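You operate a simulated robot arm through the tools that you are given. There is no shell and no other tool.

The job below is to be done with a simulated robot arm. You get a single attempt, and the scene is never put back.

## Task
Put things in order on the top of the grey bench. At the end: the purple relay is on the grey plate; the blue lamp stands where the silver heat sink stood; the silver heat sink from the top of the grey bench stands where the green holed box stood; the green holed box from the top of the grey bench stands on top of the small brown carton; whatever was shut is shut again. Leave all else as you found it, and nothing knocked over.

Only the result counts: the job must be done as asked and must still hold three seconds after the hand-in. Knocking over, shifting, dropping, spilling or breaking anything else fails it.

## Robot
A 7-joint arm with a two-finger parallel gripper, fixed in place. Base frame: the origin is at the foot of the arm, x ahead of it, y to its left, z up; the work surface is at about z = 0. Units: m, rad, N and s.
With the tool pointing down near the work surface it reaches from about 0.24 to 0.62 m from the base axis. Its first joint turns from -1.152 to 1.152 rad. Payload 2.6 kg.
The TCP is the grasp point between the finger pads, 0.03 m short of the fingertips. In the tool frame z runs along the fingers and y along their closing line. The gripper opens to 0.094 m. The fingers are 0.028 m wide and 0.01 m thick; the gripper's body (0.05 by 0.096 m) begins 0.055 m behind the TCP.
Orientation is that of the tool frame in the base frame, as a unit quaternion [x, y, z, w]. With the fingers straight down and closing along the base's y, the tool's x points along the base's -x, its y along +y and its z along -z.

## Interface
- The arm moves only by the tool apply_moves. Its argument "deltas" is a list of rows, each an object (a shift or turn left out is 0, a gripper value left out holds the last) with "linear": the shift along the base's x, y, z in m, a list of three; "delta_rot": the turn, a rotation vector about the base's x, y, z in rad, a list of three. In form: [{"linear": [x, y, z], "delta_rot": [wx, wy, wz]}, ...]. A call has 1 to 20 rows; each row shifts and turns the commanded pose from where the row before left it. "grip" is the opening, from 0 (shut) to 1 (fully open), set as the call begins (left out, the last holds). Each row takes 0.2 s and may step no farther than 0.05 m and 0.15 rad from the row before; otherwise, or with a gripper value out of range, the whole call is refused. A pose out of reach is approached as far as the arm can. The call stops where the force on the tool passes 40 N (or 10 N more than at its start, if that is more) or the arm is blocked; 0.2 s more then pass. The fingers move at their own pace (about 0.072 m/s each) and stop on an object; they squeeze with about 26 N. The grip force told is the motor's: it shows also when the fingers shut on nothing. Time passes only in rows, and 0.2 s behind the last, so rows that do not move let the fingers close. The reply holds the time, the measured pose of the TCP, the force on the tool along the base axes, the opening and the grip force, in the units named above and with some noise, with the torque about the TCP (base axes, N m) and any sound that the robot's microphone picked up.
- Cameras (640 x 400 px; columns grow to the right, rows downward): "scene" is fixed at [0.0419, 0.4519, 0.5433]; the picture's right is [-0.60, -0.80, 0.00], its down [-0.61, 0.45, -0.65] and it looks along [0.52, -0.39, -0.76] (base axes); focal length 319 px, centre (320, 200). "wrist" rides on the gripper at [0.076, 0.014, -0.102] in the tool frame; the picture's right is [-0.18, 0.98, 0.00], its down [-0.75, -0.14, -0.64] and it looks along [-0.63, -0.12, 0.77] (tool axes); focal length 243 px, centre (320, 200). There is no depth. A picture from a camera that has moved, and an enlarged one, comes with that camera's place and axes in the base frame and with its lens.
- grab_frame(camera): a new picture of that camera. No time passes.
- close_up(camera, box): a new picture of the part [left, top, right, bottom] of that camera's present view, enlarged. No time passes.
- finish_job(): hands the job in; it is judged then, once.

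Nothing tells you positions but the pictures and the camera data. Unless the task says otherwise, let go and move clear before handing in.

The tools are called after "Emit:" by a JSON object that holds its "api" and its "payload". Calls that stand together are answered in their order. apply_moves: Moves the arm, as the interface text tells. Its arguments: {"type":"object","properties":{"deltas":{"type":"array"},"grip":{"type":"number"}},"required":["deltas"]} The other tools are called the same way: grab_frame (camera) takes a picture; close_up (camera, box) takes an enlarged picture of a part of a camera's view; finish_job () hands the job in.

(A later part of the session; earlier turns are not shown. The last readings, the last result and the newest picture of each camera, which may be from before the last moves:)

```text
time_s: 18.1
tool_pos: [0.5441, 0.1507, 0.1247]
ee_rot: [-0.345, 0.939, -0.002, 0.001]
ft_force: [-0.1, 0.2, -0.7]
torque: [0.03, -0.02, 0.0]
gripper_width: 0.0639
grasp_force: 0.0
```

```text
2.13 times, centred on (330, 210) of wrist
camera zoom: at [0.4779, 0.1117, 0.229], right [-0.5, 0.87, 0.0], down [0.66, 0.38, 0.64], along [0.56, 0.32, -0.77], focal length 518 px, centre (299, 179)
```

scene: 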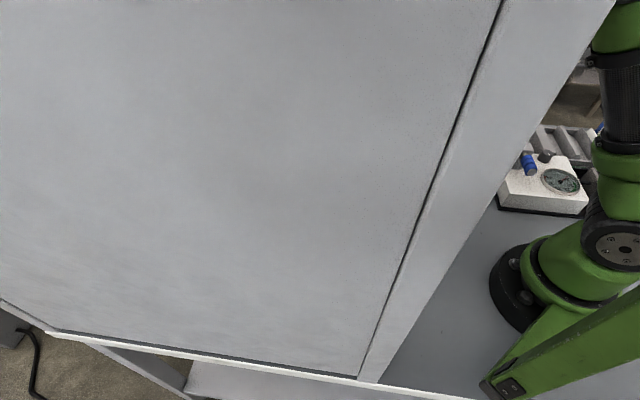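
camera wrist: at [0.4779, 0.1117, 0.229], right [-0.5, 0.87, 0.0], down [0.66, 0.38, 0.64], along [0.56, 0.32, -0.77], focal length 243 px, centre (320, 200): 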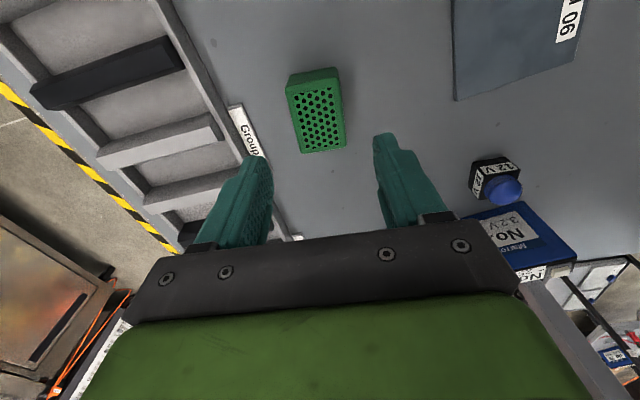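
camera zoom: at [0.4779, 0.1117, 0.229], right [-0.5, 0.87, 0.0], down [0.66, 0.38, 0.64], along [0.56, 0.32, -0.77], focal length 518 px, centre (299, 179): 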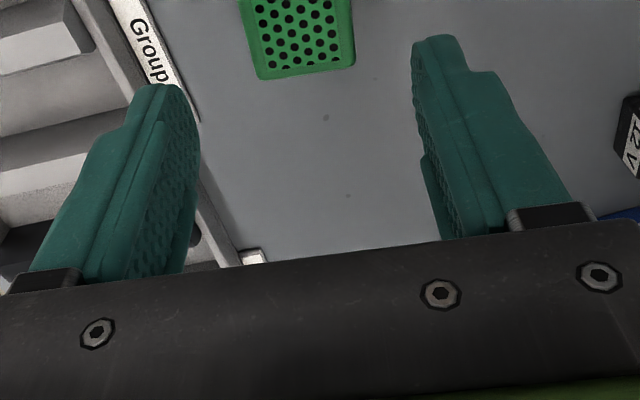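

The green box is confirmed at (0.545, 0.150). I'm lowering over it.

Emit:
{"api": "apply_moves", "payload": {"deltas": [{"linear": [0.001, -0.001, -0.03], "delta_rot": [0, 0, -0.02]}, {"linear": [0, 0, -0.03]}, {"linear": [0, 0, -0.02]}, {"linear": [0, 0, -0.008]}, {"linear": [0, 0, 0]}]}}

Emit:
{"api": "grab_frame", "payload": {"camera": "wrist"}}

```text
time_s: 19.3
tool_pos: [0.545, 0.1492, 0.0385]
ee_rot: [-0.336, 0.942, 0.0, -0.001]
ft_force: [0.8, 1.8, 0.0]
torque: [-0.02, -0.02, 0.0]
gripper_width: 0.0639
grasp_force: 0.1
```

```text
taken
camera wrist: at [0.4769, 0.1114, 0.1422], right [-0.48, 0.88, 0.0], down [0.67, 0.37, 0.64], along [0.56, 0.31, -0.77], focal length 243 px, centre (320, 200)
```

wrist: 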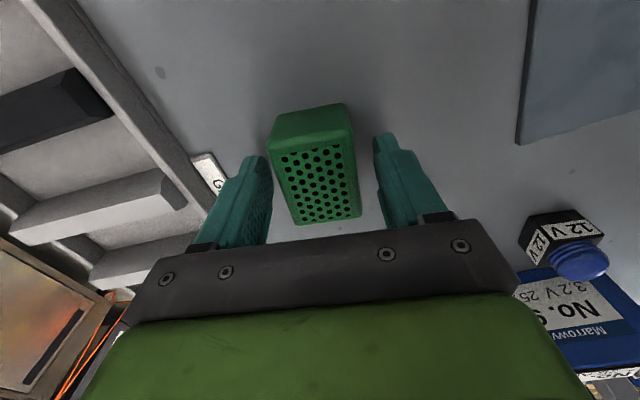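

The box sits neatly between the fingers. Closing on it.

Emit:
{"api": "apply_moves", "payload": {"deltas": [{"linear": [0, 0, -0.002]}, {"linear": [0, 0, 0]}, {"linear": [0, 0, 0]}, {"linear": [0, 0, 0]}], "grip": 0}}

```text
time_s: 20.3
tool_pos: [0.5454, 0.1505, 0.0388]
ee_rot: [-0.336, 0.942, -0.001, 0.001]
ft_force: [-4.5, -2.5, 16.7]
torque: [-0.19, 0.31, -0.03]
gripper_width: 0.0458
grasp_force: 26.3
```

Gripped at 0.046 m. I'll lift a little and check the hold.

Emit:
{"api": "apply_moves", "payload": {"deltas": [{"linear": [0, 0, 0.01]}, {"linear": [0, 0, 0.02]}, {"linear": [0, 0, 0]}]}}

Emit:
{"api": "grab_frame", "payload": {"camera": "wrist"}}

```text
time_s: 21.1
tool_pos: [0.5456, 0.1496, 0.066]
ee_rot: [-0.336, 0.942, 0.0, -0.001]
ft_force: [0.0, -0.8, -0.9]
torque: [0.03, 0.02, -0.01]
gripper_width: 0.0412
grasp_force: 25.3
```

```text
taken
camera wrist: at [0.4784, 0.1113, 0.1699], right [-0.48, 0.88, 0.0], down [0.67, 0.37, 0.64], along [0.56, 0.31, -0.77], focal length 243 px, centre (320, 200)
```

wrist: 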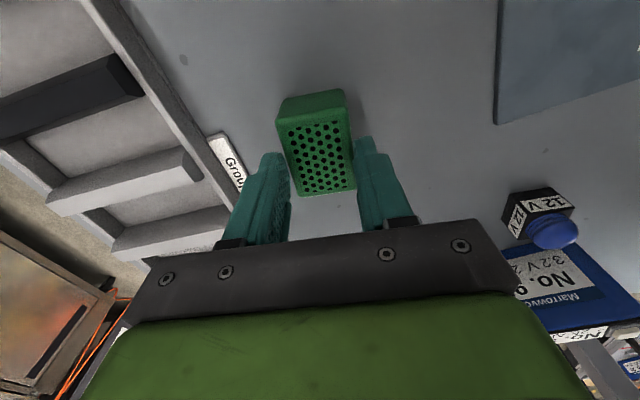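

I want to check whether the box is really held or slipping, so I'll zoom in.

Emit:
{"api": "close_up", "payload": {"camera": "wrist", "box": [220, 80, 420, 260]}}

```text
2.22 times, centred on (320, 170) of wrist
camera zoom: at [0.4784, 0.1113, 0.1699], right [-0.48, 0.88, 0.0], down [0.67, 0.37, 0.64], along [0.56, 0.31, -0.77], focal length 539 px, centre (320, 267)
```

zoom: 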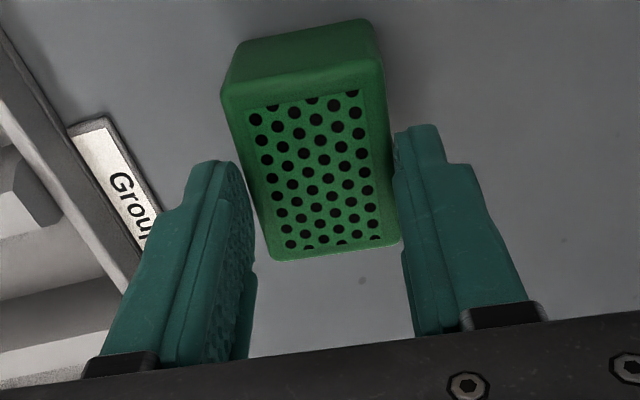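

The box is still on the bench — the fingers only caught its upper rim and slid off. I'll open, go back down and inspect before gripping again.

Emit:
{"api": "apply_moves", "payload": {"deltas": [{"linear": [0, 0, 0]}, {"linear": [0, 0, 0]}], "grip": 0.68}}

Emit:
{"api": "close_up", "payload": {"camera": "wrist", "box": [220, 80, 420, 260]}}

```text
time_s: 21.7
tool_pos: [0.5466, 0.1493, 0.0675]
ee_rot: [-0.335, 0.942, 0.0, 0.0]
ft_force: [-0.2, 0.1, -0.2]
torque: [0.0, -0.01, 0.02]
gripper_width: 0.064
grasp_force: 0.1
```

```text
2.22 times, centred on (320, 170) of wrist
camera zoom: at [0.4785, 0.1113, 0.1702], right [-0.48, 0.88, 0.0], down [0.67, 0.37, 0.64], along [0.56, 0.31, -0.77], focal length 539 px, centre (320, 267)
```

zoom: 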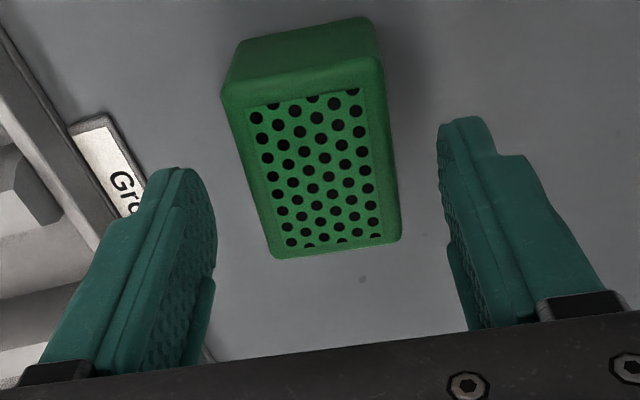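

The hold failed although the box was between the fingers. I'll inspect the finger pads' shape closely to understand where they really grip.

Emit:
{"api": "close_up", "payload": {"camera": "wrist", "box": [360, 120, 440, 215]}}

Emit:
{"api": "close_up", "payload": {"camera": "wrist", "box": [220, 135, 310, 235]}}

```text
4.21 times, centred on (400, 168) of wrist
camera zoom: at [0.4785, 0.1113, 0.1702], right [-0.48, 0.88, 0.0], down [0.67, 0.37, 0.64], along [0.56, 0.31, -0.77], focal length 1022 px, centre (-17, 337)
```

zoom: 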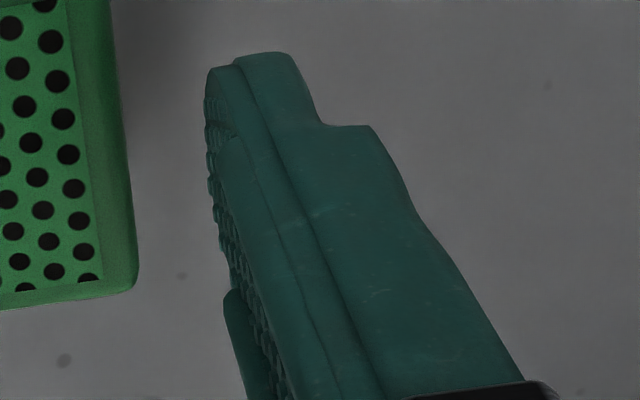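

```text
4.00 times, centred on (265, 185) of wrist
camera zoom: at [0.4785, 0.1113, 0.1702], right [-0.48, 0.88, 0.0], down [0.67, 0.37, 0.64], along [0.56, 0.31, -0.77], focal length 970 px, centre (540, 260)
```

zoom: 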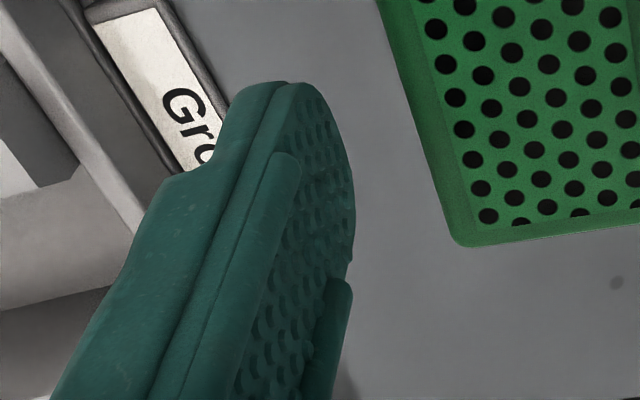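

The pads have raised side ridges starting near the TCP; at that depth the ridges caught the box's top edge instead of the pad flats. I'll grip a bit higher so the flat tips hold its sides, and lift in small steps.

Emit:
{"api": "apply_moves", "payload": {"deltas": [{"linear": [0, 0, -0.012]}, {"linear": [0, 0, -0.01]}, {"linear": [0, 0, 0]}]}}

Emit:
{"api": "grab_frame", "payload": {"camera": "wrist"}}

Emit:
{"api": "apply_moves", "payload": {"deltas": [{"linear": [0, 0, 0]}, {"linear": [0, 0, 0]}, {"linear": [0, 0, 0]}], "grip": 0}}

Emit:
{"api": "apply_moves", "payload": {"deltas": [{"linear": [0, 0, 0.004]}, {"linear": [0, 0, 0]}]}}

Emit:
{"api": "grab_frame", "payload": {"camera": "wrist"}}

```text
time_s: 22.5
tool_pos: [0.546, 0.1496, 0.0447]
ee_rot: [-0.336, 0.942, 0.0, 0.0]
ft_force: [-0.1, -0.8, 0.0]
torque: [-0.01, 0.0, 0.02]
gripper_width: 0.0639
grasp_force: 0.1
```

```text
taken
camera wrist: at [0.4775, 0.1122, 0.1478], right [-0.48, 0.88, 0.0], down [0.67, 0.37, 0.64], along [0.56, 0.31, -0.77], focal length 243 px, centre (320, 200)
```

wrist: 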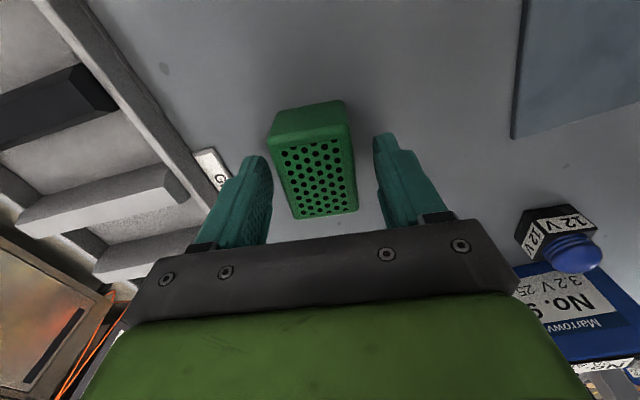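

```text
time_s: 23.3
tool_pos: [0.5447, 0.1504, 0.0457]
ee_rot: [-0.337, 0.942, -0.001, 0.0]
ft_force: [0.4, -0.5, 0.1]
torque: [0.0, -0.01, 0.0]
gripper_width: 0.0417
grasp_force: 26.3
```

```text
time_s: 23.9
tool_pos: [0.5449, 0.1504, 0.0485]
ee_rot: [-0.337, 0.942, 0.0, -0.001]
ft_force: [0.8, 0.7, -0.4]
torque: [0.0, 0.0, 0.02]
gripper_width: 0.0417
grasp_force: 25.8
```

```text
taken
camera wrist: at [0.4775, 0.1119, 0.152], right [-0.48, 0.88, 0.0], down [0.67, 0.37, 0.64], along [0.56, 0.31, -0.77], focal length 243 px, centre (320, 200)
```

wrist: 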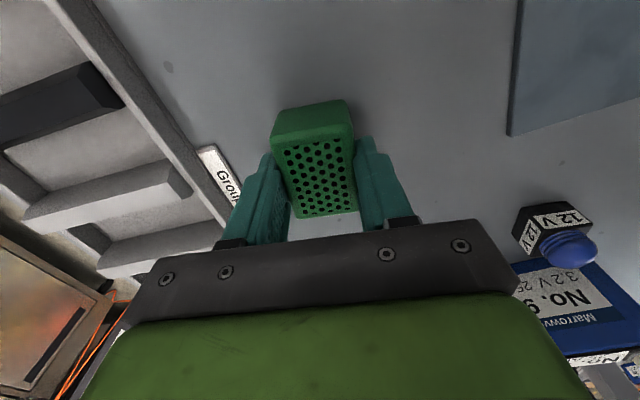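

The grip is clean now (0.0417 m, no wedge force). Lifting further and checking.

Emit:
{"api": "apply_moves", "payload": {"deltas": [{"linear": [0, 0, 0.01]}, {"linear": [0, 0, 0.015]}, {"linear": [0, 0, 0]}]}}

Emit:
{"api": "grab_frame", "payload": {"camera": "wrist"}}

```text
time_s: 24.7
tool_pos: [0.5463, 0.1484, 0.0732]
ee_rot: [-0.336, 0.942, -0.001, 0.0]
ft_force: [-0.6, 0.5, -2.2]
torque: [0.01, 0.04, -0.01]
gripper_width: 0.0416
grasp_force: 26.0
```

```text
taken
camera wrist: at [0.4786, 0.1108, 0.177], right [-0.48, 0.88, 0.0], down [0.67, 0.37, 0.64], along [0.56, 0.31, -0.77], focal length 243 px, centre (320, 200)
```

wrist: 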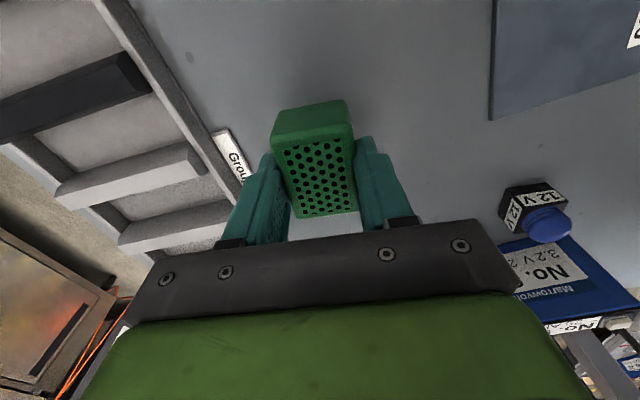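

The box is securely held. I'll carry it up and over to the carton, turning it slightly to line up with the carton.

Emit:
{"api": "apply_moves", "payload": {"deltas": [{"linear": [0, 0, 0.04]}, {"linear": [0, 0, 0.047]}, {"linear": [-0.0316, -0.0197, 0], "delta_rot": [0, 0, 0.034]}, {"linear": [-0.0316, -0.0197, 0], "delta_rot": [0, 0, 0.034]}, {"linear": [-0.0316, -0.0197, 0], "delta_rot": [0, 0, 0.034]}, {"linear": [-0.0316, -0.0197, 0], "delta_rot": [0, 0, 0.034]}, {"linear": [-0.0316, -0.0197, 0], "delta_rot": [0, 0, 0.034]}, {"linear": [0, 0, 0]}]}}

Emit:
{"api": "grab_frame", "payload": {"camera": "wrist"}}

Emit:
{"api": "close_up", "payload": {"camera": "wrist", "box": [0, 0, 640, 4]}}

```text
time_s: 26.5
tool_pos: [0.3863, 0.0487, 0.1586]
ee_rot: [-0.415, 0.91, 0.0, 0.001]
ft_force: [0.9, -0.2, -0.9]
torque: [0.0, 0.01, 0.0]
gripper_width: 0.0413
grasp_force: 26.2
```

```text
taken
camera wrist: at [0.3258, 0.0, 0.2628], right [-0.62, 0.78, 0.0], down [0.6, 0.48, 0.64], along [0.5, 0.4, -0.77], focal length 243 px, centre (320, 200)
```

wrist: 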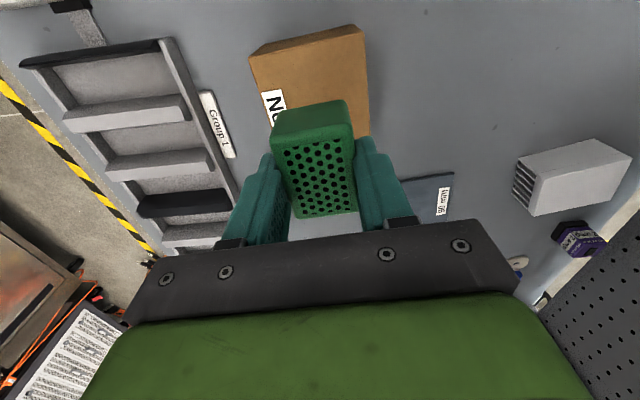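

```text
1.00 times, centred on (320, 2) of wrist (not enlarged: the box is as wide or as high as the picture)
camera zoom: at [0.3258, 0.0, 0.2628], right [-0.62, 0.78, 0.0], down [0.6, 0.48, 0.64], along [0.5, 0.4, -0.77], focal length 243 px, centre (320, 398)
```

zoom: 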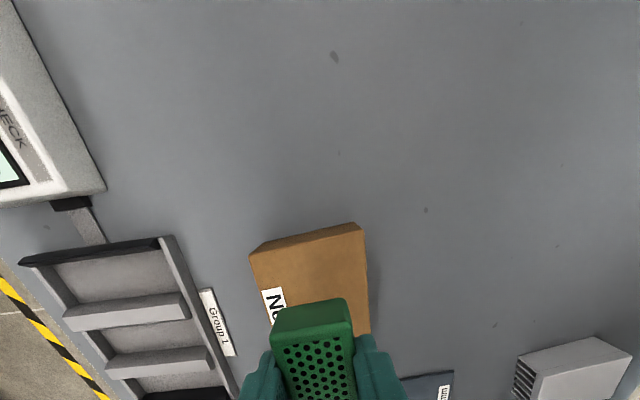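

I'm above the carton. Lowering to just above its top, then in small steps watching the force.

Emit:
{"api": "apply_moves", "payload": {"deltas": [{"linear": [0.0015, 0.001, -0.025]}, {"linear": [0, 0, -0.02]}, {"linear": [0, 0, -0.008]}, {"linear": [0, 0, 0]}]}}

Emit:
{"api": "apply_moves", "payload": {"deltas": [{"linear": [0, 0, -0.002]}, {"linear": [0, 0, 0]}]}}

Emit:
{"api": "apply_moves", "payload": {"deltas": [{"linear": [0, 0, -0.002]}, {"linear": [0, 0, 0]}]}}

```text
time_s: 27.5
tool_pos: [0.3885, 0.0516, 0.1068]
ee_rot: [-0.414, 0.91, -0.001, -0.001]
ft_force: [0.3, 0.3, -0.6]
torque: [0.01, 0.01, -0.01]
gripper_width: 0.0415
grasp_force: 25.6
```

```text
time_s: 28.1
tool_pos: [0.3903, 0.0503, 0.107]
ee_rot: [-0.414, 0.91, -0.001, 0.001]
ft_force: [-12.5, -2.7, 34.7]
torque: [-0.42, 0.56, -0.1]
gripper_width: 0.0416
grasp_force: 26.0
```

```text
time_s: 28.5
tool_pos: [0.3898, 0.0508, 0.1066]
ee_rot: [-0.415, 0.91, -0.001, 0.003]
ft_force: [-2.1, 0.1, 4.8]
torque: [-0.12, 0.04, -0.02]
gripper_width: 0.0416
grasp_force: 25.4
stopped in row 1: the force on the tool passed its limit at 51 N (the readings are from after the stop); the commanded pose is now the measured one
```

Contact made at about z = 0.107; the box rests on the carton. Releasing and rising straight up.

Emit:
{"api": "apply_moves", "payload": {"deltas": [{"linear": [0, 0, 0]}, {"linear": [0, 0, 0]}, {"linear": [0, 0, 0]}], "grip": 0.68}}

Emit:
{"api": "apply_moves", "payload": {"deltas": [{"linear": [0, 0, 0.02]}, {"linear": [0, 0, 0.04]}, {"linear": [0, 0, 0.04]}, {"linear": [0, 0, 0]}]}}

Emit:
{"api": "grab_frame", "payload": {"camera": "wrist"}}

Emit:
{"api": "close_up", "payload": {"camera": "wrist", "box": [0, 0, 640, 4]}}

```text
time_s: 29.3
tool_pos: [0.3899, 0.0508, 0.1066]
ee_rot: [-0.415, 0.91, -0.002, 0.002]
ft_force: [0.0, -0.5, -0.4]
torque: [-0.02, 0.03, 0.01]
gripper_width: 0.0638
grasp_force: 0.0
```

```text
time_s: 30.3
tool_pos: [0.3888, 0.0509, 0.206]
ee_rot: [-0.414, 0.91, -0.001, 0.002]
ft_force: [-0.9, -1.0, 0.7]
torque: [0.03, 0.01, 0.04]
gripper_width: 0.064
grasp_force: 0.1
```

```text
taken
camera wrist: at [0.3282, 0.0028, 0.3086], right [-0.62, 0.78, 0.0], down [0.6, 0.48, 0.64], along [0.51, 0.4, -0.76], focal length 243 px, centre (320, 200)
```

wrist: 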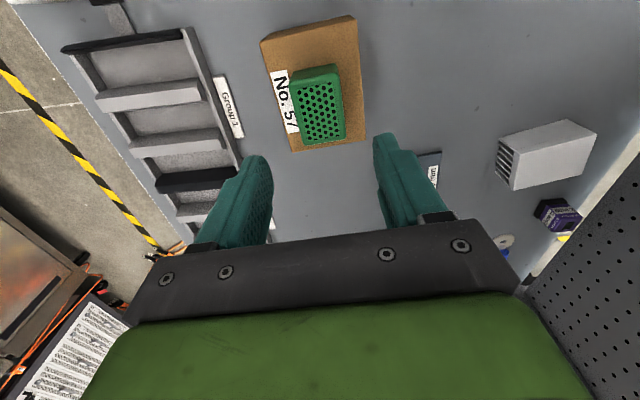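

```text
1.00 times, centred on (320, 2) of wrist (not enlarged: the box is as wide or as high as the picture)
camera zoom: at [0.3282, 0.0028, 0.3086], right [-0.62, 0.78, 0.0], down [0.6, 0.48, 0.64], along [0.51, 0.4, -0.76], focal length 243 px, centre (320, 398)
```

zoom: 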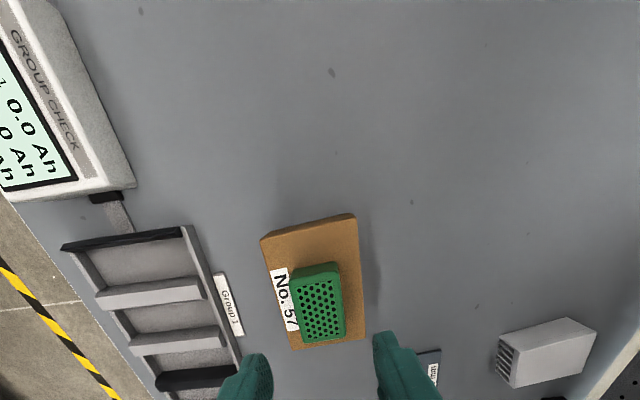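

The green box stands on the carton and the carton hasn't moved. Next, measuring the heat sink closely.

Emit:
{"api": "close_up", "payload": {"camera": "wrist", "box": [470, 100, 630, 210]}}

Emit:
{"api": "close_up", "payload": {"camera": "wrist", "box": [260, 0, 400, 160]}}

```text
3.64 times, centred on (550, 155) of wrist
camera zoom: at [0.3282, 0.0028, 0.3086], right [-0.62, 0.78, 0.0], down [0.6, 0.48, 0.64], along [0.51, 0.4, -0.76], focal length 882 px, centre (-516, 364)
```

zoom: 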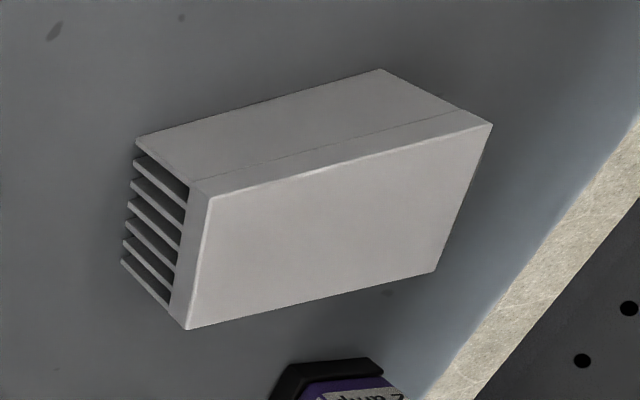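

```text
2.50 times, centred on (330, 80) of wrist
camera zoom: at [0.3282, 0.0028, 0.3086], right [-0.62, 0.78, 0.0], down [0.6, 0.48, 0.64], along [0.51, 0.4, -0.76], focal length 606 px, centre (295, 500)
```

zoom: 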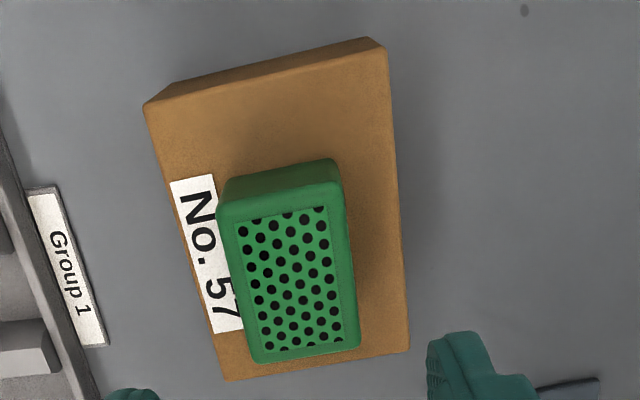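

The heat sink measures about 0.080 × 0.060 × 0.045 m, centred near (0.272, 0.332), with its long side at about 147°. I'll approach it low, under the shelf, with the fingers set to close along its long side.

Emit:
{"api": "apply_moves", "payload": {"deltas": [{"linear": [-0.0146, 0.0352, -0.0095], "delta_rot": [0, 0, 0.0175]}, {"linear": [-0.0146, 0.0352, -0.0095], "delta_rot": [0, 0, 0.0175]}, {"linear": [-0.0146, 0.0352, -0.0095], "delta_rot": [0, 0, 0.0175]}, {"linear": [-0.0146, 0.0352, -0.0095], "delta_rot": [0, 0, 0.0175]}, {"linear": [-0.0146, 0.0352, -0.0095], "delta_rot": [0, 0, 0.0175]}, {"linear": [-0.0146, 0.0352, -0.0095], "delta_rot": [0, 0, 0.0175]}, {"linear": [-0.0146, 0.0352, -0.0095], "delta_rot": [0, 0, 0.0175]}, {"linear": [-0.0146, 0.0352, -0.0095], "delta_rot": [0, 0, 0.0175]}, {"linear": [0, 0, 0]}], "grip": 1}}

Emit:
{"api": "grab_frame", "payload": {"camera": "wrist"}}

Emit:
{"api": "close_up", "payload": {"camera": "wrist", "box": [0, 0, 640, 4]}}

```text
time_s: 32.3
tool_pos: [0.2763, 0.3257, 0.1262]
ee_rot: [-0.471, 0.882, -0.002, -0.001]
ft_force: [-0.3, 0.4, 0.7]
torque: [-0.02, 0.03, -0.03]
gripper_width: 0.0938
grasp_force: 0.2
```

```text
taken
camera wrist: at [0.2214, 0.2703, 0.2307], right [-0.71, 0.7, 0.0], down [0.54, 0.55, 0.64], along [0.45, 0.45, -0.77], focal length 243 px, centre (320, 200)
```

wrist: 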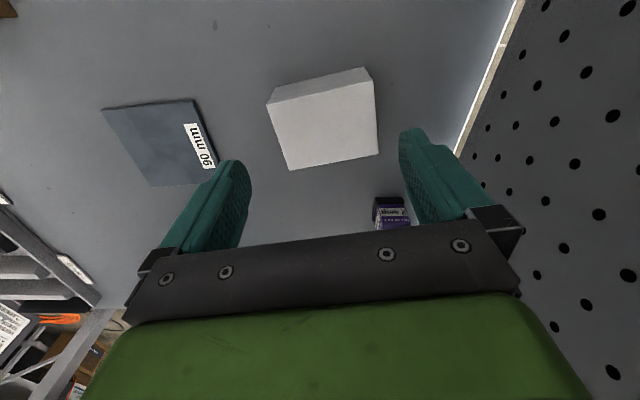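

```text
1.00 times, centred on (320, 2) of wrist (not enlarged: the box is as wide or as high as the picture)
camera zoom: at [0.2214, 0.2703, 0.2307], right [-0.71, 0.7, 0.0], down [0.54, 0.55, 0.64], along [0.45, 0.45, -0.77], focal length 243 px, centre (320, 398)
```

zoom: 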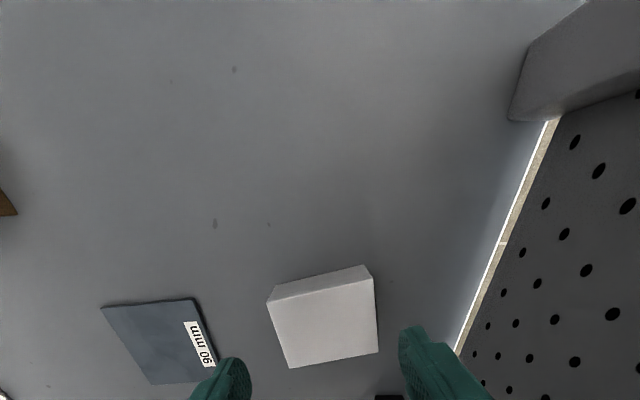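

Emit:
{"api": "apply_moves", "payload": {"deltas": [{"linear": [0, 0, 0]}, {"linear": [0, 0, 0]}]}}

Emit:
{"api": "close_up", "payload": {"camera": "scene", "box": [636, 0, 640, 400]}}

Emit:
{"api": "close_up", "payload": {"camera": "wrist", "box": [250, 50, 410, 240]}}

```text
time_s: 32.9
tool_pos: [0.2757, 0.3261, 0.1262]
ee_rot: [-0.472, 0.882, -0.003, -0.001]
ft_force: [0.3, -1.2, 1.5]
torque: [0.0, -0.03, 0.03]
gripper_width: 0.0942
grasp_force: 0.0
```

```text
1.00 times, centred on (638, 200) of scene (not enlarged: the box is as wide or as high as the picture)
camera zoom: at [0.0418, 0.4513, 0.5438], right [-0.6, -0.8, 0.0], down [-0.61, 0.46, -0.65], along [0.52, -0.39, -0.76], focal length 319 px, centre (2, 200)
```

zoom: 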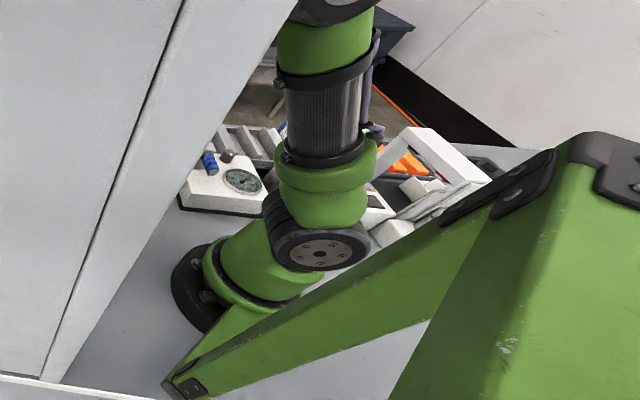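

```text
2.11 times, centred on (330, 145) of wrist
camera zoom: at [0.2213, 0.2706, 0.2305], right [-0.72, 0.7, 0.0], down [0.54, 0.55, 0.64], along [0.45, 0.46, -0.77], focal length 511 px, centre (299, 316)
```

zoom: 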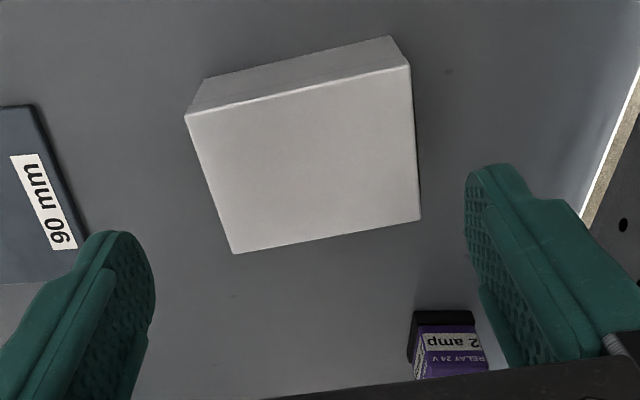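

The heat sink is confirmed near (0.275, 0.333). The arm stops ~7 mm short here, probably a link brushing the shelf's near edge at this height, so I'll lower a bit and see if it frees up.

Emit:
{"api": "apply_moves", "payload": {"deltas": [{"linear": [0, 0, -0.02], "delta_rot": [0, 0, 0.029]}, {"linear": [0, 0, -0.02]}, {"linear": [0, 0, 0]}, {"linear": [0, 0, 0]}]}}

Emit:
{"api": "grab_frame", "payload": {"camera": "wrist"}}

```text
time_s: 33.9
tool_pos: [0.2737, 0.3315, 0.0893]
ee_rot: [-0.489, 0.872, -0.001, 0.001]
ft_force: [0.6, 0.4, 1.0]
torque: [0.01, 0.0, -0.01]
gripper_width: 0.094
grasp_force: 0.0
```

```text
taken
camera wrist: at [0.2215, 0.2732, 0.1921], right [-0.74, 0.67, 0.0], down [0.51, 0.57, 0.64], along [0.43, 0.48, -0.76], focal length 243 px, centre (320, 200)
```

wrist: 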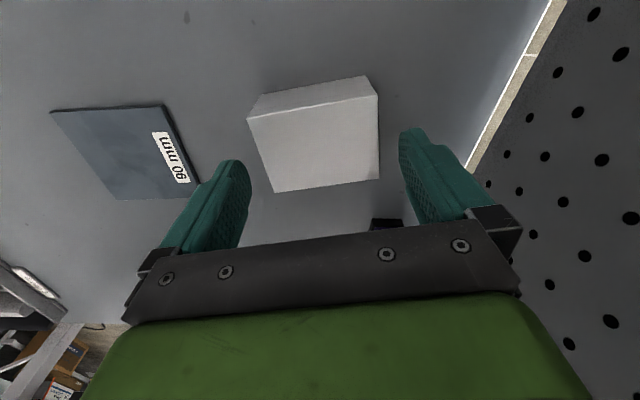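

Freed at the lower height; I'll stay low in this area. Descending over the heat sink.

Emit:
{"api": "apply_moves", "payload": {"deltas": [{"linear": [0.002, 0, -0.012]}, {"linear": [0, 0, -0.013]}, {"linear": [0, 0, -0.0126]}, {"linear": [0, 0, 0]}]}}

Emit:
{"api": "grab_frame", "payload": {"camera": "wrist"}}

```text
time_s: 34.9
tool_pos: [0.2745, 0.334, 0.0515]
ee_rot: [-0.488, 0.873, -0.002, 0.002]
ft_force: [-0.1, 0.5, 0.0]
torque: [-0.01, -0.01, 0.0]
gripper_width: 0.0939
grasp_force: 0.1
```

```text
taken
camera wrist: at [0.2232, 0.2745, 0.1555], right [-0.74, 0.67, 0.0], down [0.51, 0.57, 0.64], along [0.43, 0.48, -0.76], focal length 243 px, centre (320, 200)
```

wrist: 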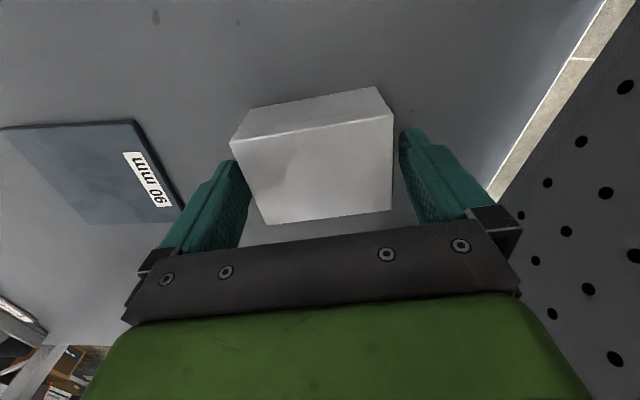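

Straddling it well. Closing.

Emit:
{"api": "apply_moves", "payload": {"deltas": [{"linear": [0, 0, 0]}, {"linear": [0, 0, 0]}, {"linear": [0, 0, 0]}], "grip": 0}}

Emit:
{"api": "apply_moves", "payload": {"deltas": [{"linear": [0, 0, 0.005]}, {"linear": [0, 0, 0]}]}}

Emit:
{"api": "grab_frame", "payload": {"camera": "wrist"}}

```text
time_s: 35.7
tool_pos: [0.2769, 0.3326, 0.0528]
ee_rot: [-0.49, 0.872, -0.001, 0.002]
ft_force: [0.8, 0.6, -0.1]
torque: [0.01, -0.06, 0.01]
gripper_width: 0.0795
grasp_force: 26.2
```

```text
time_s: 36.3
tool_pos: [0.2746, 0.3336, 0.0587]
ee_rot: [-0.49, 0.872, -0.001, 0.002]
ft_force: [-0.7, -0.8, -2.8]
torque: [-0.07, 0.01, -0.01]
gripper_width: 0.0796
grasp_force: 26.2
```

```text
taken
camera wrist: at [0.2228, 0.2745, 0.1606], right [-0.74, 0.67, 0.0], down [0.51, 0.57, 0.64], along [0.43, 0.48, -0.77], focal length 243 px, centre (320, 200)
```

wrist: 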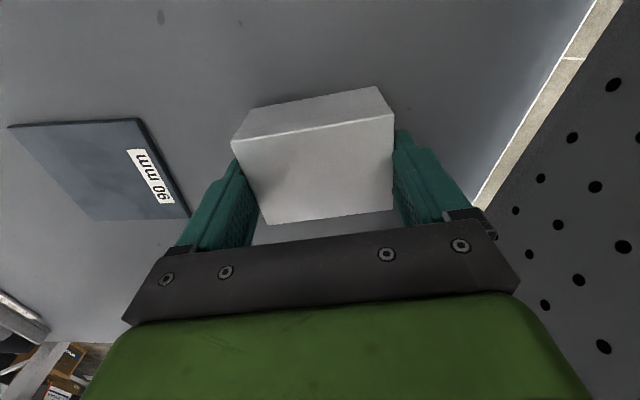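

Heat sink is held (0.0796 m). I'll carry it low out from under the shelf toward the green box's old spot at (0.5447, 0.1497).

Emit:
{"api": "apply_moves", "payload": {"deltas": [{"linear": [0, 0, 0.014]}, {"linear": [0, 0, 0.012]}, {"linear": [0.0337, -0.0228, 0], "delta_rot": [0, 0, -0.015]}, {"linear": [0.0337, -0.0228, 0], "delta_rot": [0, 0, -0.015]}, {"linear": [0.0337, -0.0228, 0], "delta_rot": [0, 0, -0.015]}, {"linear": [0.0337, -0.0228, 0.005], "delta_rot": [0, 0, -0.015]}, {"linear": [0, 0, 0]}]}}

Emit:
{"api": "grab_frame", "payload": {"camera": "wrist"}}

```text
time_s: 37.9
tool_pos: [0.4104, 0.2412, 0.0883]
ee_rot: [-0.463, 0.887, -0.001, 0.001]
ft_force: [-0.5, -0.1, -3.3]
torque: [0.02, 0.01, 0.0]
gripper_width: 0.0794
grasp_force: 26.1
```

```text
taken
camera wrist: at [0.3547, 0.1867, 0.1915], right [-0.7, 0.71, 0.0], down [0.54, 0.54, 0.64], along [0.46, 0.45, -0.77], focal length 243 px, centre (320, 200)
```

wrist: 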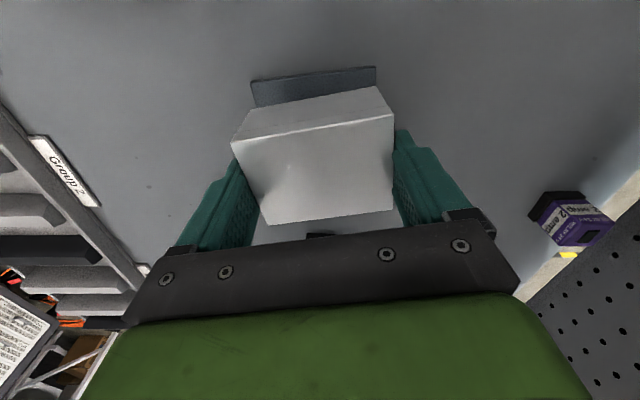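

Emit:
{"api": "apply_moves", "payload": {"deltas": [{"linear": [0.0337, -0.0228, 0], "delta_rot": [0, 0, -0.015]}, {"linear": [0.0337, -0.0228, 0], "delta_rot": [0, 0, -0.015]}, {"linear": [0.0337, -0.0228, 0], "delta_rot": [0, 0, -0.015]}, {"linear": [0.0338, -0.0231, 0], "delta_rot": [0, 0, -0.015]}, {"linear": [0, 0, 0]}]}}

Emit:
{"api": "grab_frame", "payload": {"camera": "wrist"}}

```text
time_s: 39.1
tool_pos: [0.545, 0.1502, 0.0875]
ee_rot: [-0.436, 0.9, -0.001, 0.001]
ft_force: [0.2, 0.0, -3.3]
torque: [0.03, 0.0, 0.0]
gripper_width: 0.0795
grasp_force: 25.4
```

```text
taken
camera wrist: at [0.4869, 0.0982, 0.1902], right [-0.66, 0.75, 0.0], down [0.58, 0.5, 0.64], along [0.49, 0.42, -0.77], focal length 243 px, centre (320, 200)
```

wrist: 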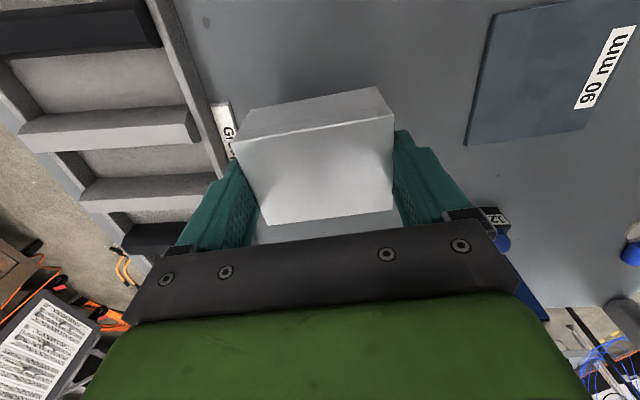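

Heat sink is right over the target. Lowering gently to touch the bench.

Emit:
{"api": "apply_moves", "payload": {"deltas": [{"linear": [0, 0, -0.015]}, {"linear": [0, 0, -0.013]}, {"linear": [0, 0, -0.004]}, {"linear": [0, 0, 0]}]}}

Emit:
{"api": "apply_moves", "payload": {"deltas": [{"linear": [0, 0, -0.002]}, {"linear": [0, 0, 0]}]}}

```text
time_s: 40.1
tool_pos: [0.5453, 0.1514, 0.0569]
ee_rot: [-0.436, 0.9, -0.002, 0.002]
ft_force: [-0.5, 0.6, -2.8]
torque: [-0.02, 0.03, 0.0]
gripper_width: 0.0796
grasp_force: 25.8
```

```text
time_s: 40.7
tool_pos: [0.5451, 0.1508, 0.0545]
ee_rot: [-0.436, 0.9, -0.002, 0.001]
ft_force: [-0.7, -0.3, -3.4]
torque: [0.0, -0.01, -0.01]
gripper_width: 0.0797
grasp_force: 25.8
```

Emit:
{"api": "apply_moves", "payload": {"deltas": [{"linear": [0, 0, -0.0015]}, {"linear": [0, 0, 0]}]}}

```text
time_s: 41.3
tool_pos: [0.5452, 0.1498, 0.0525]
ee_rot: [-0.437, 0.9, -0.002, 0.001]
ft_force: [0.2, -0.3, -2.8]
torque: [0.0, 0.0, 0.0]
gripper_width: 0.0799
grasp_force: 25.7
```

Not touching yet (still carrying its weight); a bit lower.

Emit:
{"api": "apply_moves", "payload": {"deltas": [{"linear": [0, 0, -0.0012]}, {"linear": [0, 0, 0]}]}}

```text
time_s: 41.9
tool_pos: [0.5456, 0.1504, 0.0527]
ee_rot: [-0.436, 0.9, -0.001, 0.002]
ft_force: [-1.0, -0.3, -1.1]
torque: [0.06, 0.04, 0.0]
gripper_width: 0.0799
grasp_force: 25.9
```

Now it rests on the bench. Releasing with a small opening, then rising.

Emit:
{"api": "apply_moves", "payload": {"deltas": [{"linear": [0, 0, 0]}, {"linear": [0, 0, 0]}], "grip": 0.95}}

Emit:
{"api": "grab_frame", "payload": {"camera": "wrist"}}

Emit:
{"api": "apply_moves", "payload": {"deltas": [{"linear": [0, 0, 0.02]}, {"linear": [0, 0, 0.03]}, {"linear": [0, 0, 0.04]}, {"linear": [0, 0, 0.04]}, {"linear": [0, 0, 0]}]}}

Emit:
{"api": "grab_frame", "payload": {"camera": "wrist"}}

```text
time_s: 42.5
tool_pos: [0.5454, 0.1503, 0.0522]
ee_rot: [-0.436, 0.9, -0.001, 0.002]
ft_force: [0.4, -0.2, 0.4]
torque: [0.01, -0.02, 0.0]
gripper_width: 0.0894
grasp_force: 0.0
```

```text
taken
camera wrist: at [0.4868, 0.0984, 0.1557], right [-0.66, 0.75, 0.0], down [0.57, 0.5, 0.64], along [0.49, 0.42, -0.76], focal length 243 px, centre (320, 200)
```

wrist: 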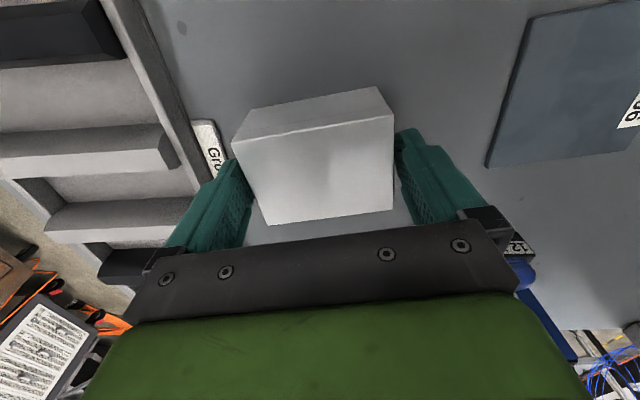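

```text
time_s: 43.7
tool_pos: [0.5434, 0.1508, 0.1842]
ee_rot: [-0.436, 0.9, -0.001, 0.002]
ft_force: [0.5, 0.2, 0.3]
torque: [-0.03, -0.05, 0.0]
gripper_width: 0.0892
grasp_force: 0.1
```

```text
taken
camera wrist: at [0.4855, 0.0987, 0.2869], right [-0.66, 0.75, 0.0], down [0.57, 0.5, 0.64], along [0.49, 0.42, -0.76], focal length 243 px, centre (320, 200)
```

wrist: 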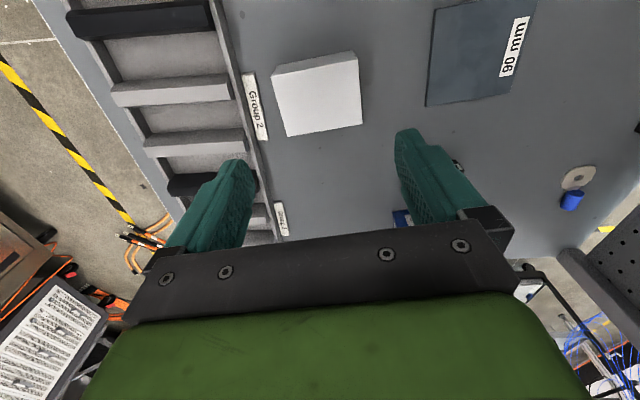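

The heat sink stands at the green box's old spot. Now I'll turn the wrist to see the lamp clearly.

Emit:
{"api": "apply_moves", "payload": {"deltas": [{"delta_rot": [0, 0, -0.14]}, {"delta_rot": [0, 0, -0.14]}, {"delta_rot": [0, 0, -0.14]}, {"delta_rot": [0, 0, -0.14]}, {"delta_rot": [0, 0, -0.14]}, {"linear": [0, 0, 0]}]}}

Emit:
{"api": "grab_frame", "payload": {"camera": "wrist"}}

Emit:
{"api": "close_up", "payload": {"camera": "wrist", "box": [440, 20, 600, 120]}}

Emit:
{"api": "close_up", "payload": {"camera": "wrist", "box": [0, 0, 640, 4]}}

```text
time_s: 45.1
tool_pos: [0.5434, 0.1513, 0.1828]
ee_rot: [-0.1, 0.995, -0.001, 0.002]
ft_force: [0.1, 0.4, 0.1]
torque: [-0.01, 0.02, -0.02]
gripper_width: 0.0895
grasp_force: 0.1
```

```text
taken
camera wrist: at [0.4664, 0.1488, 0.2854], right [-0.02, 1.0, 0.0], down [0.76, 0.01, 0.64], along [0.64, 0.01, -0.76], focal length 243 px, centre (320, 200)
```

wrist: 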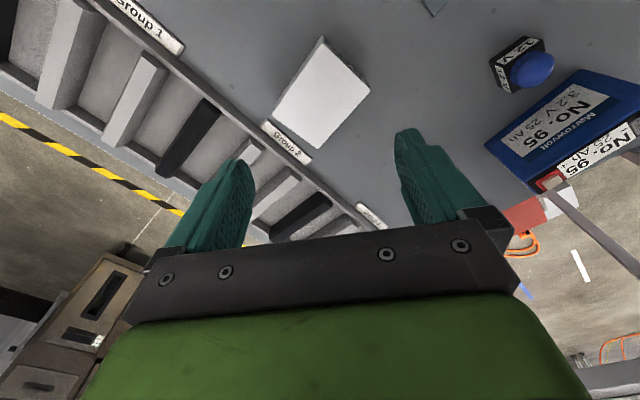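

```text
4.00 times, centred on (520, 70) of wrist
camera zoom: at [0.4664, 0.1488, 0.2854], right [-0.02, 1.0, 0.0], down [0.76, 0.01, 0.64], along [0.64, 0.01, -0.76], focal length 970 px, centre (-480, 720)
```

zoom: 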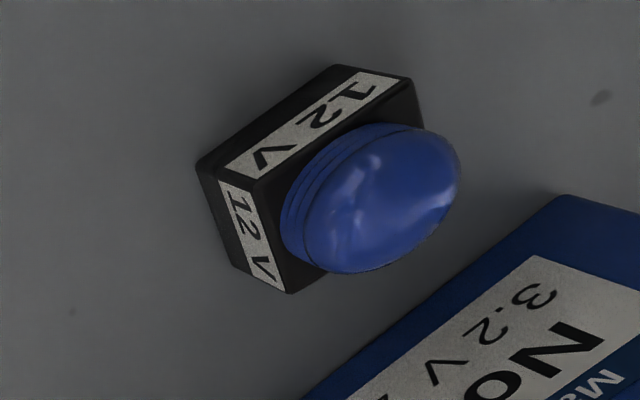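

```text
1.00 times, centred on (320, 2) of wrist (not enlarged: the box is as wide or as high as the picture)
camera zoom: at [0.4664, 0.1488, 0.2854], right [-0.02, 1.0, 0.0], down [0.76, 0.01, 0.64], along [0.64, 0.01, -0.76], focal length 243 px, centre (320, 398)
```

zoom: 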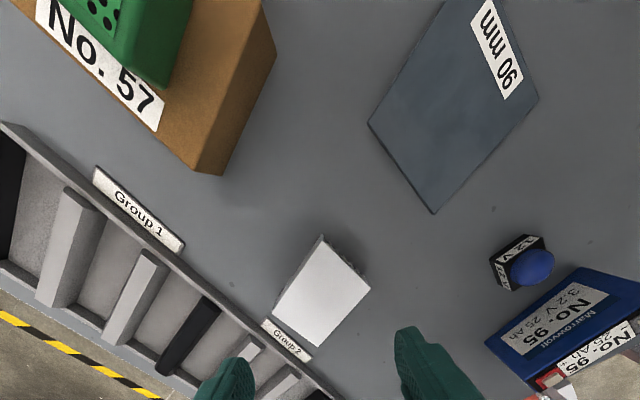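

The lamp has a black base about 0.033 m square (0.024 m high) with a blue dome, centred near (0.515, 0.349) at the edge of reach. I'll move above it, staying low.

Emit:
{"api": "apply_moves", "payload": {"deltas": [{"linear": [-0.0059, 0.032, -0.0147], "delta_rot": [0, 0, 0.0888]}, {"linear": [-0.0059, 0.032, -0.0147], "delta_rot": [0, 0, 0.0888]}, {"linear": [-0.0059, 0.032, -0.0147], "delta_rot": [0, 0, 0.0888]}, {"linear": [-0.0059, 0.032, -0.0147], "delta_rot": [0, 0, 0.0888]}, {"linear": [-0.0059, 0.032, -0.0147], "delta_rot": [0, 0, 0.0888]}, {"linear": [-0.0059, 0.032, -0.0147], "delta_rot": [0, 0, 0.0888]}, {"linear": [0, 0, 0]}], "grip": 0.68}}

Emit:
{"api": "grab_frame", "payload": {"camera": "wrist"}}

Emit:
{"api": "close_up", "payload": {"camera": "wrist", "box": [240, 60, 420, 240]}}

```text
time_s: 46.7
tool_pos: [0.5093, 0.3422, 0.0922]
ee_rot: [-0.36, 0.933, -0.001, 0.001]
ft_force: [0.5, -0.3, -1.0]
torque: [0.0, -0.02, -0.03]
gripper_width: 0.0638
grasp_force: 0.0
```

```text
taken
camera wrist: at [0.443, 0.3023, 0.1962], right [-0.52, 0.85, 0.0], down [0.65, 0.4, 0.64], along [0.55, 0.34, -0.77], focal length 243 px, centre (320, 200)
```

wrist: 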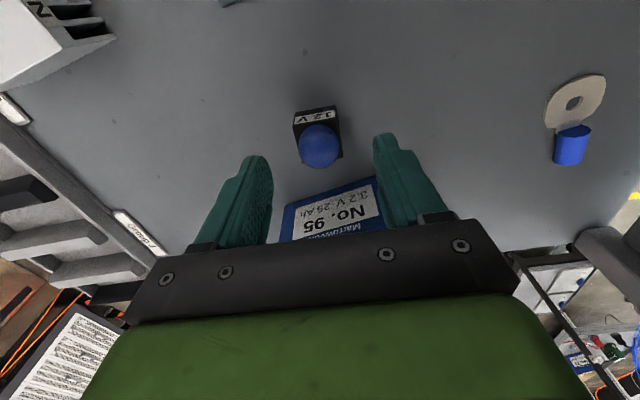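

```text
2.22 times, centred on (330, 150) of wrist
camera zoom: at [0.443, 0.3023, 0.1962], right [-0.52, 0.85, 0.0], down [0.65, 0.4, 0.64], along [0.55, 0.34, -0.77], focal length 539 px, centre (298, 311)
```

zoom: 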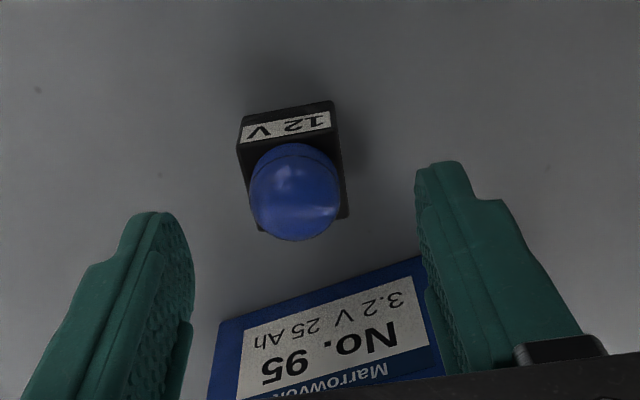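

Lamp centre refined to about (0.516, 0.347). Descending around its base.

Emit:
{"api": "apply_moves", "payload": {"deltas": [{"linear": [0.004, 0.0032, -0.02]}, {"linear": [0, 0, -0.02]}, {"linear": [0, 0, -0.012]}, {"linear": [0, 0, -0.006]}, {"linear": [0, 0, 0]}]}}

Emit:
{"api": "grab_frame", "payload": {"camera": "wrist"}}

Emit:
{"api": "close_up", "payload": {"camera": "wrist", "box": [220, 80, 420, 260]}}

```text
time_s: 47.9
tool_pos: [0.5129, 0.3458, 0.0336]
ee_rot: [-0.36, 0.933, -0.001, 0.001]
ft_force: [-0.3, -0.8, 0.8]
torque: [0.01, 0.02, 0.0]
gripper_width: 0.0639
grasp_force: 0.1
```

```text
taken
camera wrist: at [0.4465, 0.3048, 0.1378], right [-0.52, 0.85, 0.0], down [0.65, 0.4, 0.64], along [0.55, 0.34, -0.76], focal length 243 px, centre (320, 200)
```

wrist: 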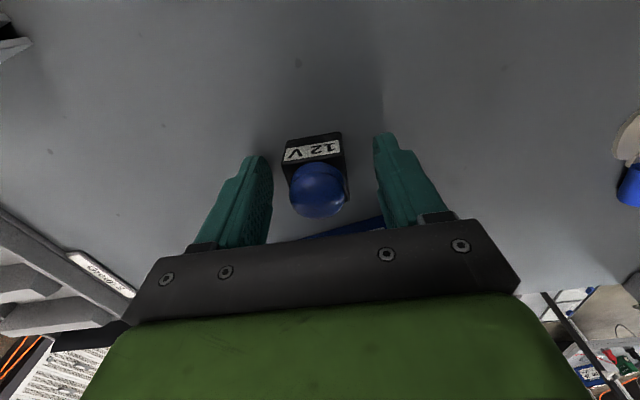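

```text
2.22 times, centred on (320, 170) of wrist
camera zoom: at [0.4465, 0.3048, 0.1378], right [-0.52, 0.85, 0.0], down [0.65, 0.4, 0.64], along [0.55, 0.34, -0.76], focal length 539 px, centre (320, 267)
```

zoom: 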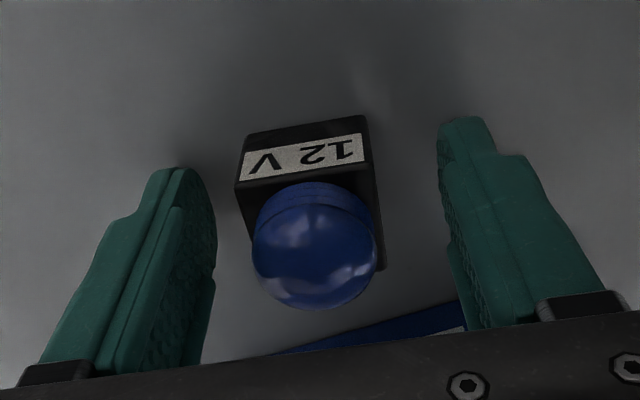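

Well centred. Closing on the lamp base.

Emit:
{"api": "apply_moves", "payload": {"deltas": [{"linear": [0, 0, 0.001]}, {"linear": [0, 0, 0]}, {"linear": [0, 0, 0]}, {"linear": [0, 0, 0]}], "grip": 0}}

Emit:
{"api": "apply_moves", "payload": {"deltas": [{"linear": [0, 0, 0.006]}, {"linear": [0, 0, 0]}]}}

Emit:
{"api": "grab_frame", "payload": {"camera": "wrist"}}

```text
time_s: 48.9
tool_pos: [0.5133, 0.3458, 0.0359]
ee_rot: [-0.36, 0.933, -0.001, 0.001]
ft_force: [-0.2, 0.8, 0.0]
torque: [-0.03, 0.02, -0.02]
gripper_width: 0.0328
grasp_force: 26.2
```

```text
time_s: 49.5
tool_pos: [0.5123, 0.3474, 0.0424]
ee_rot: [-0.359, 0.933, -0.001, 0.001]
ft_force: [0.2, 0.1, -1.1]
torque: [0.0, -0.01, 0.0]
gripper_width: 0.0328
grasp_force: 25.8
```

```text
taken
camera wrist: at [0.4465, 0.3047, 0.1458], right [-0.52, 0.85, 0.0], down [0.65, 0.4, 0.64], along [0.55, 0.34, -0.76], focal length 243 px, centre (320, 200)
```

wrist: 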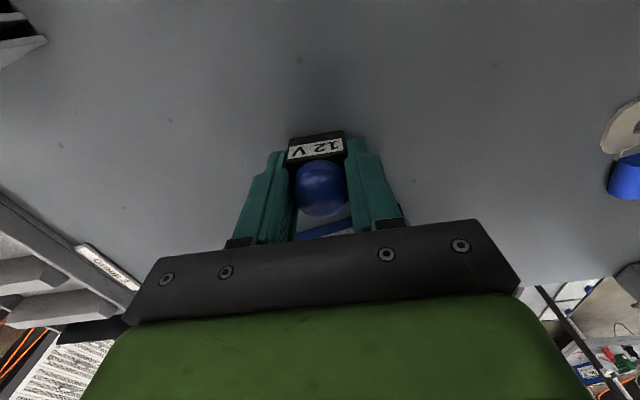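

The lamp is held (0.0328 m). I'll lift slightly and carry it low under the shelf to where the heat sink stood (0.275, 0.3325).

Emit:
{"api": "apply_moves", "payload": {"deltas": [{"linear": [0, 0, 0.027]}, {"linear": [-0.04, -0.0025, 0]}, {"linear": [-0.04, -0.0025, 0]}, {"linear": [-0.04, -0.0025, 0]}, {"linear": [0, 0, 0]}]}}

Emit:
{"api": "grab_frame", "payload": {"camera": "wrist"}}

```text
time_s: 50.7
tool_pos: [0.3932, 0.3363, 0.0696]
ee_rot: [-0.36, 0.933, -0.001, 0.003]
ft_force: [0.1, -0.6, 0.2]
torque: [-0.02, -0.01, -0.02]
gripper_width: 0.0328
grasp_force: 26.6
```

```text
taken
camera wrist: at [0.3265, 0.2951, 0.1727], right [-0.52, 0.85, 0.0], down [0.65, 0.4, 0.64], along [0.55, 0.34, -0.76], focal length 243 px, centre (320, 200)
```

wrist: 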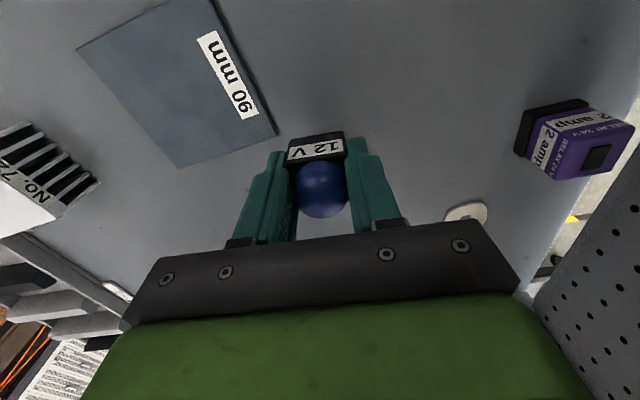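

The view from here shows the relay well; I'll zoom in on it to measure while I'm here.

Emit:
{"api": "close_up", "payload": {"camera": "wrist", "box": [490, 80, 640, 200]}}

Emit:
{"api": "close_up", "payload": {"camera": "wrist", "box": [636, 0, 640, 400]}}

```text
3.33 times, centred on (565, 140) of wrist
camera zoom: at [0.3265, 0.2951, 0.1727], right [-0.52, 0.85, 0.0], down [0.65, 0.4, 0.64], along [0.55, 0.34, -0.76], focal length 809 px, centre (-497, 400)
```

zoom: 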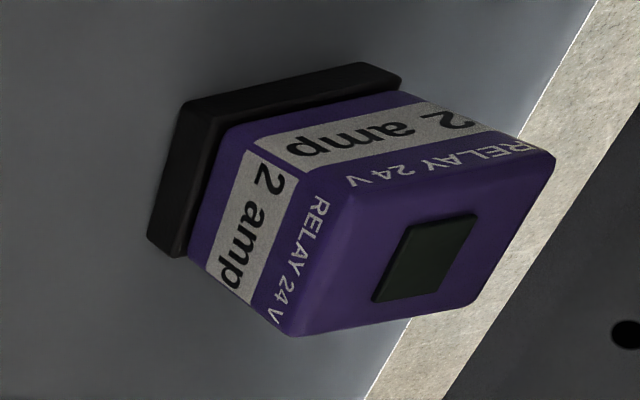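

```text
1.00 times, centred on (638, 200) of wrist (not enlarged: the box is as wide or as high as the picture)
camera zoom: at [0.3265, 0.2951, 0.1727], right [-0.52, 0.85, 0.0], down [0.65, 0.4, 0.64], along [0.55, 0.34, -0.76], focal length 243 px, centre (2, 200)
```

zoom: 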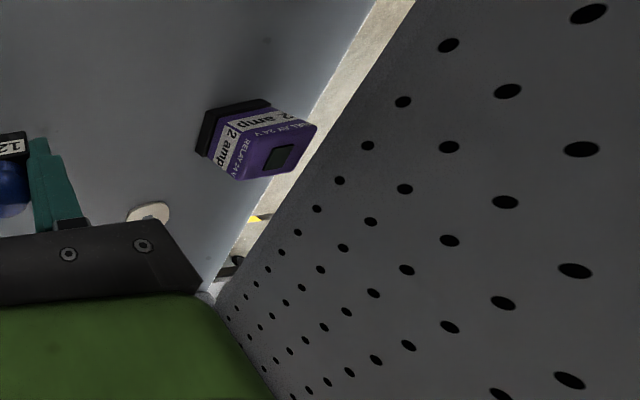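

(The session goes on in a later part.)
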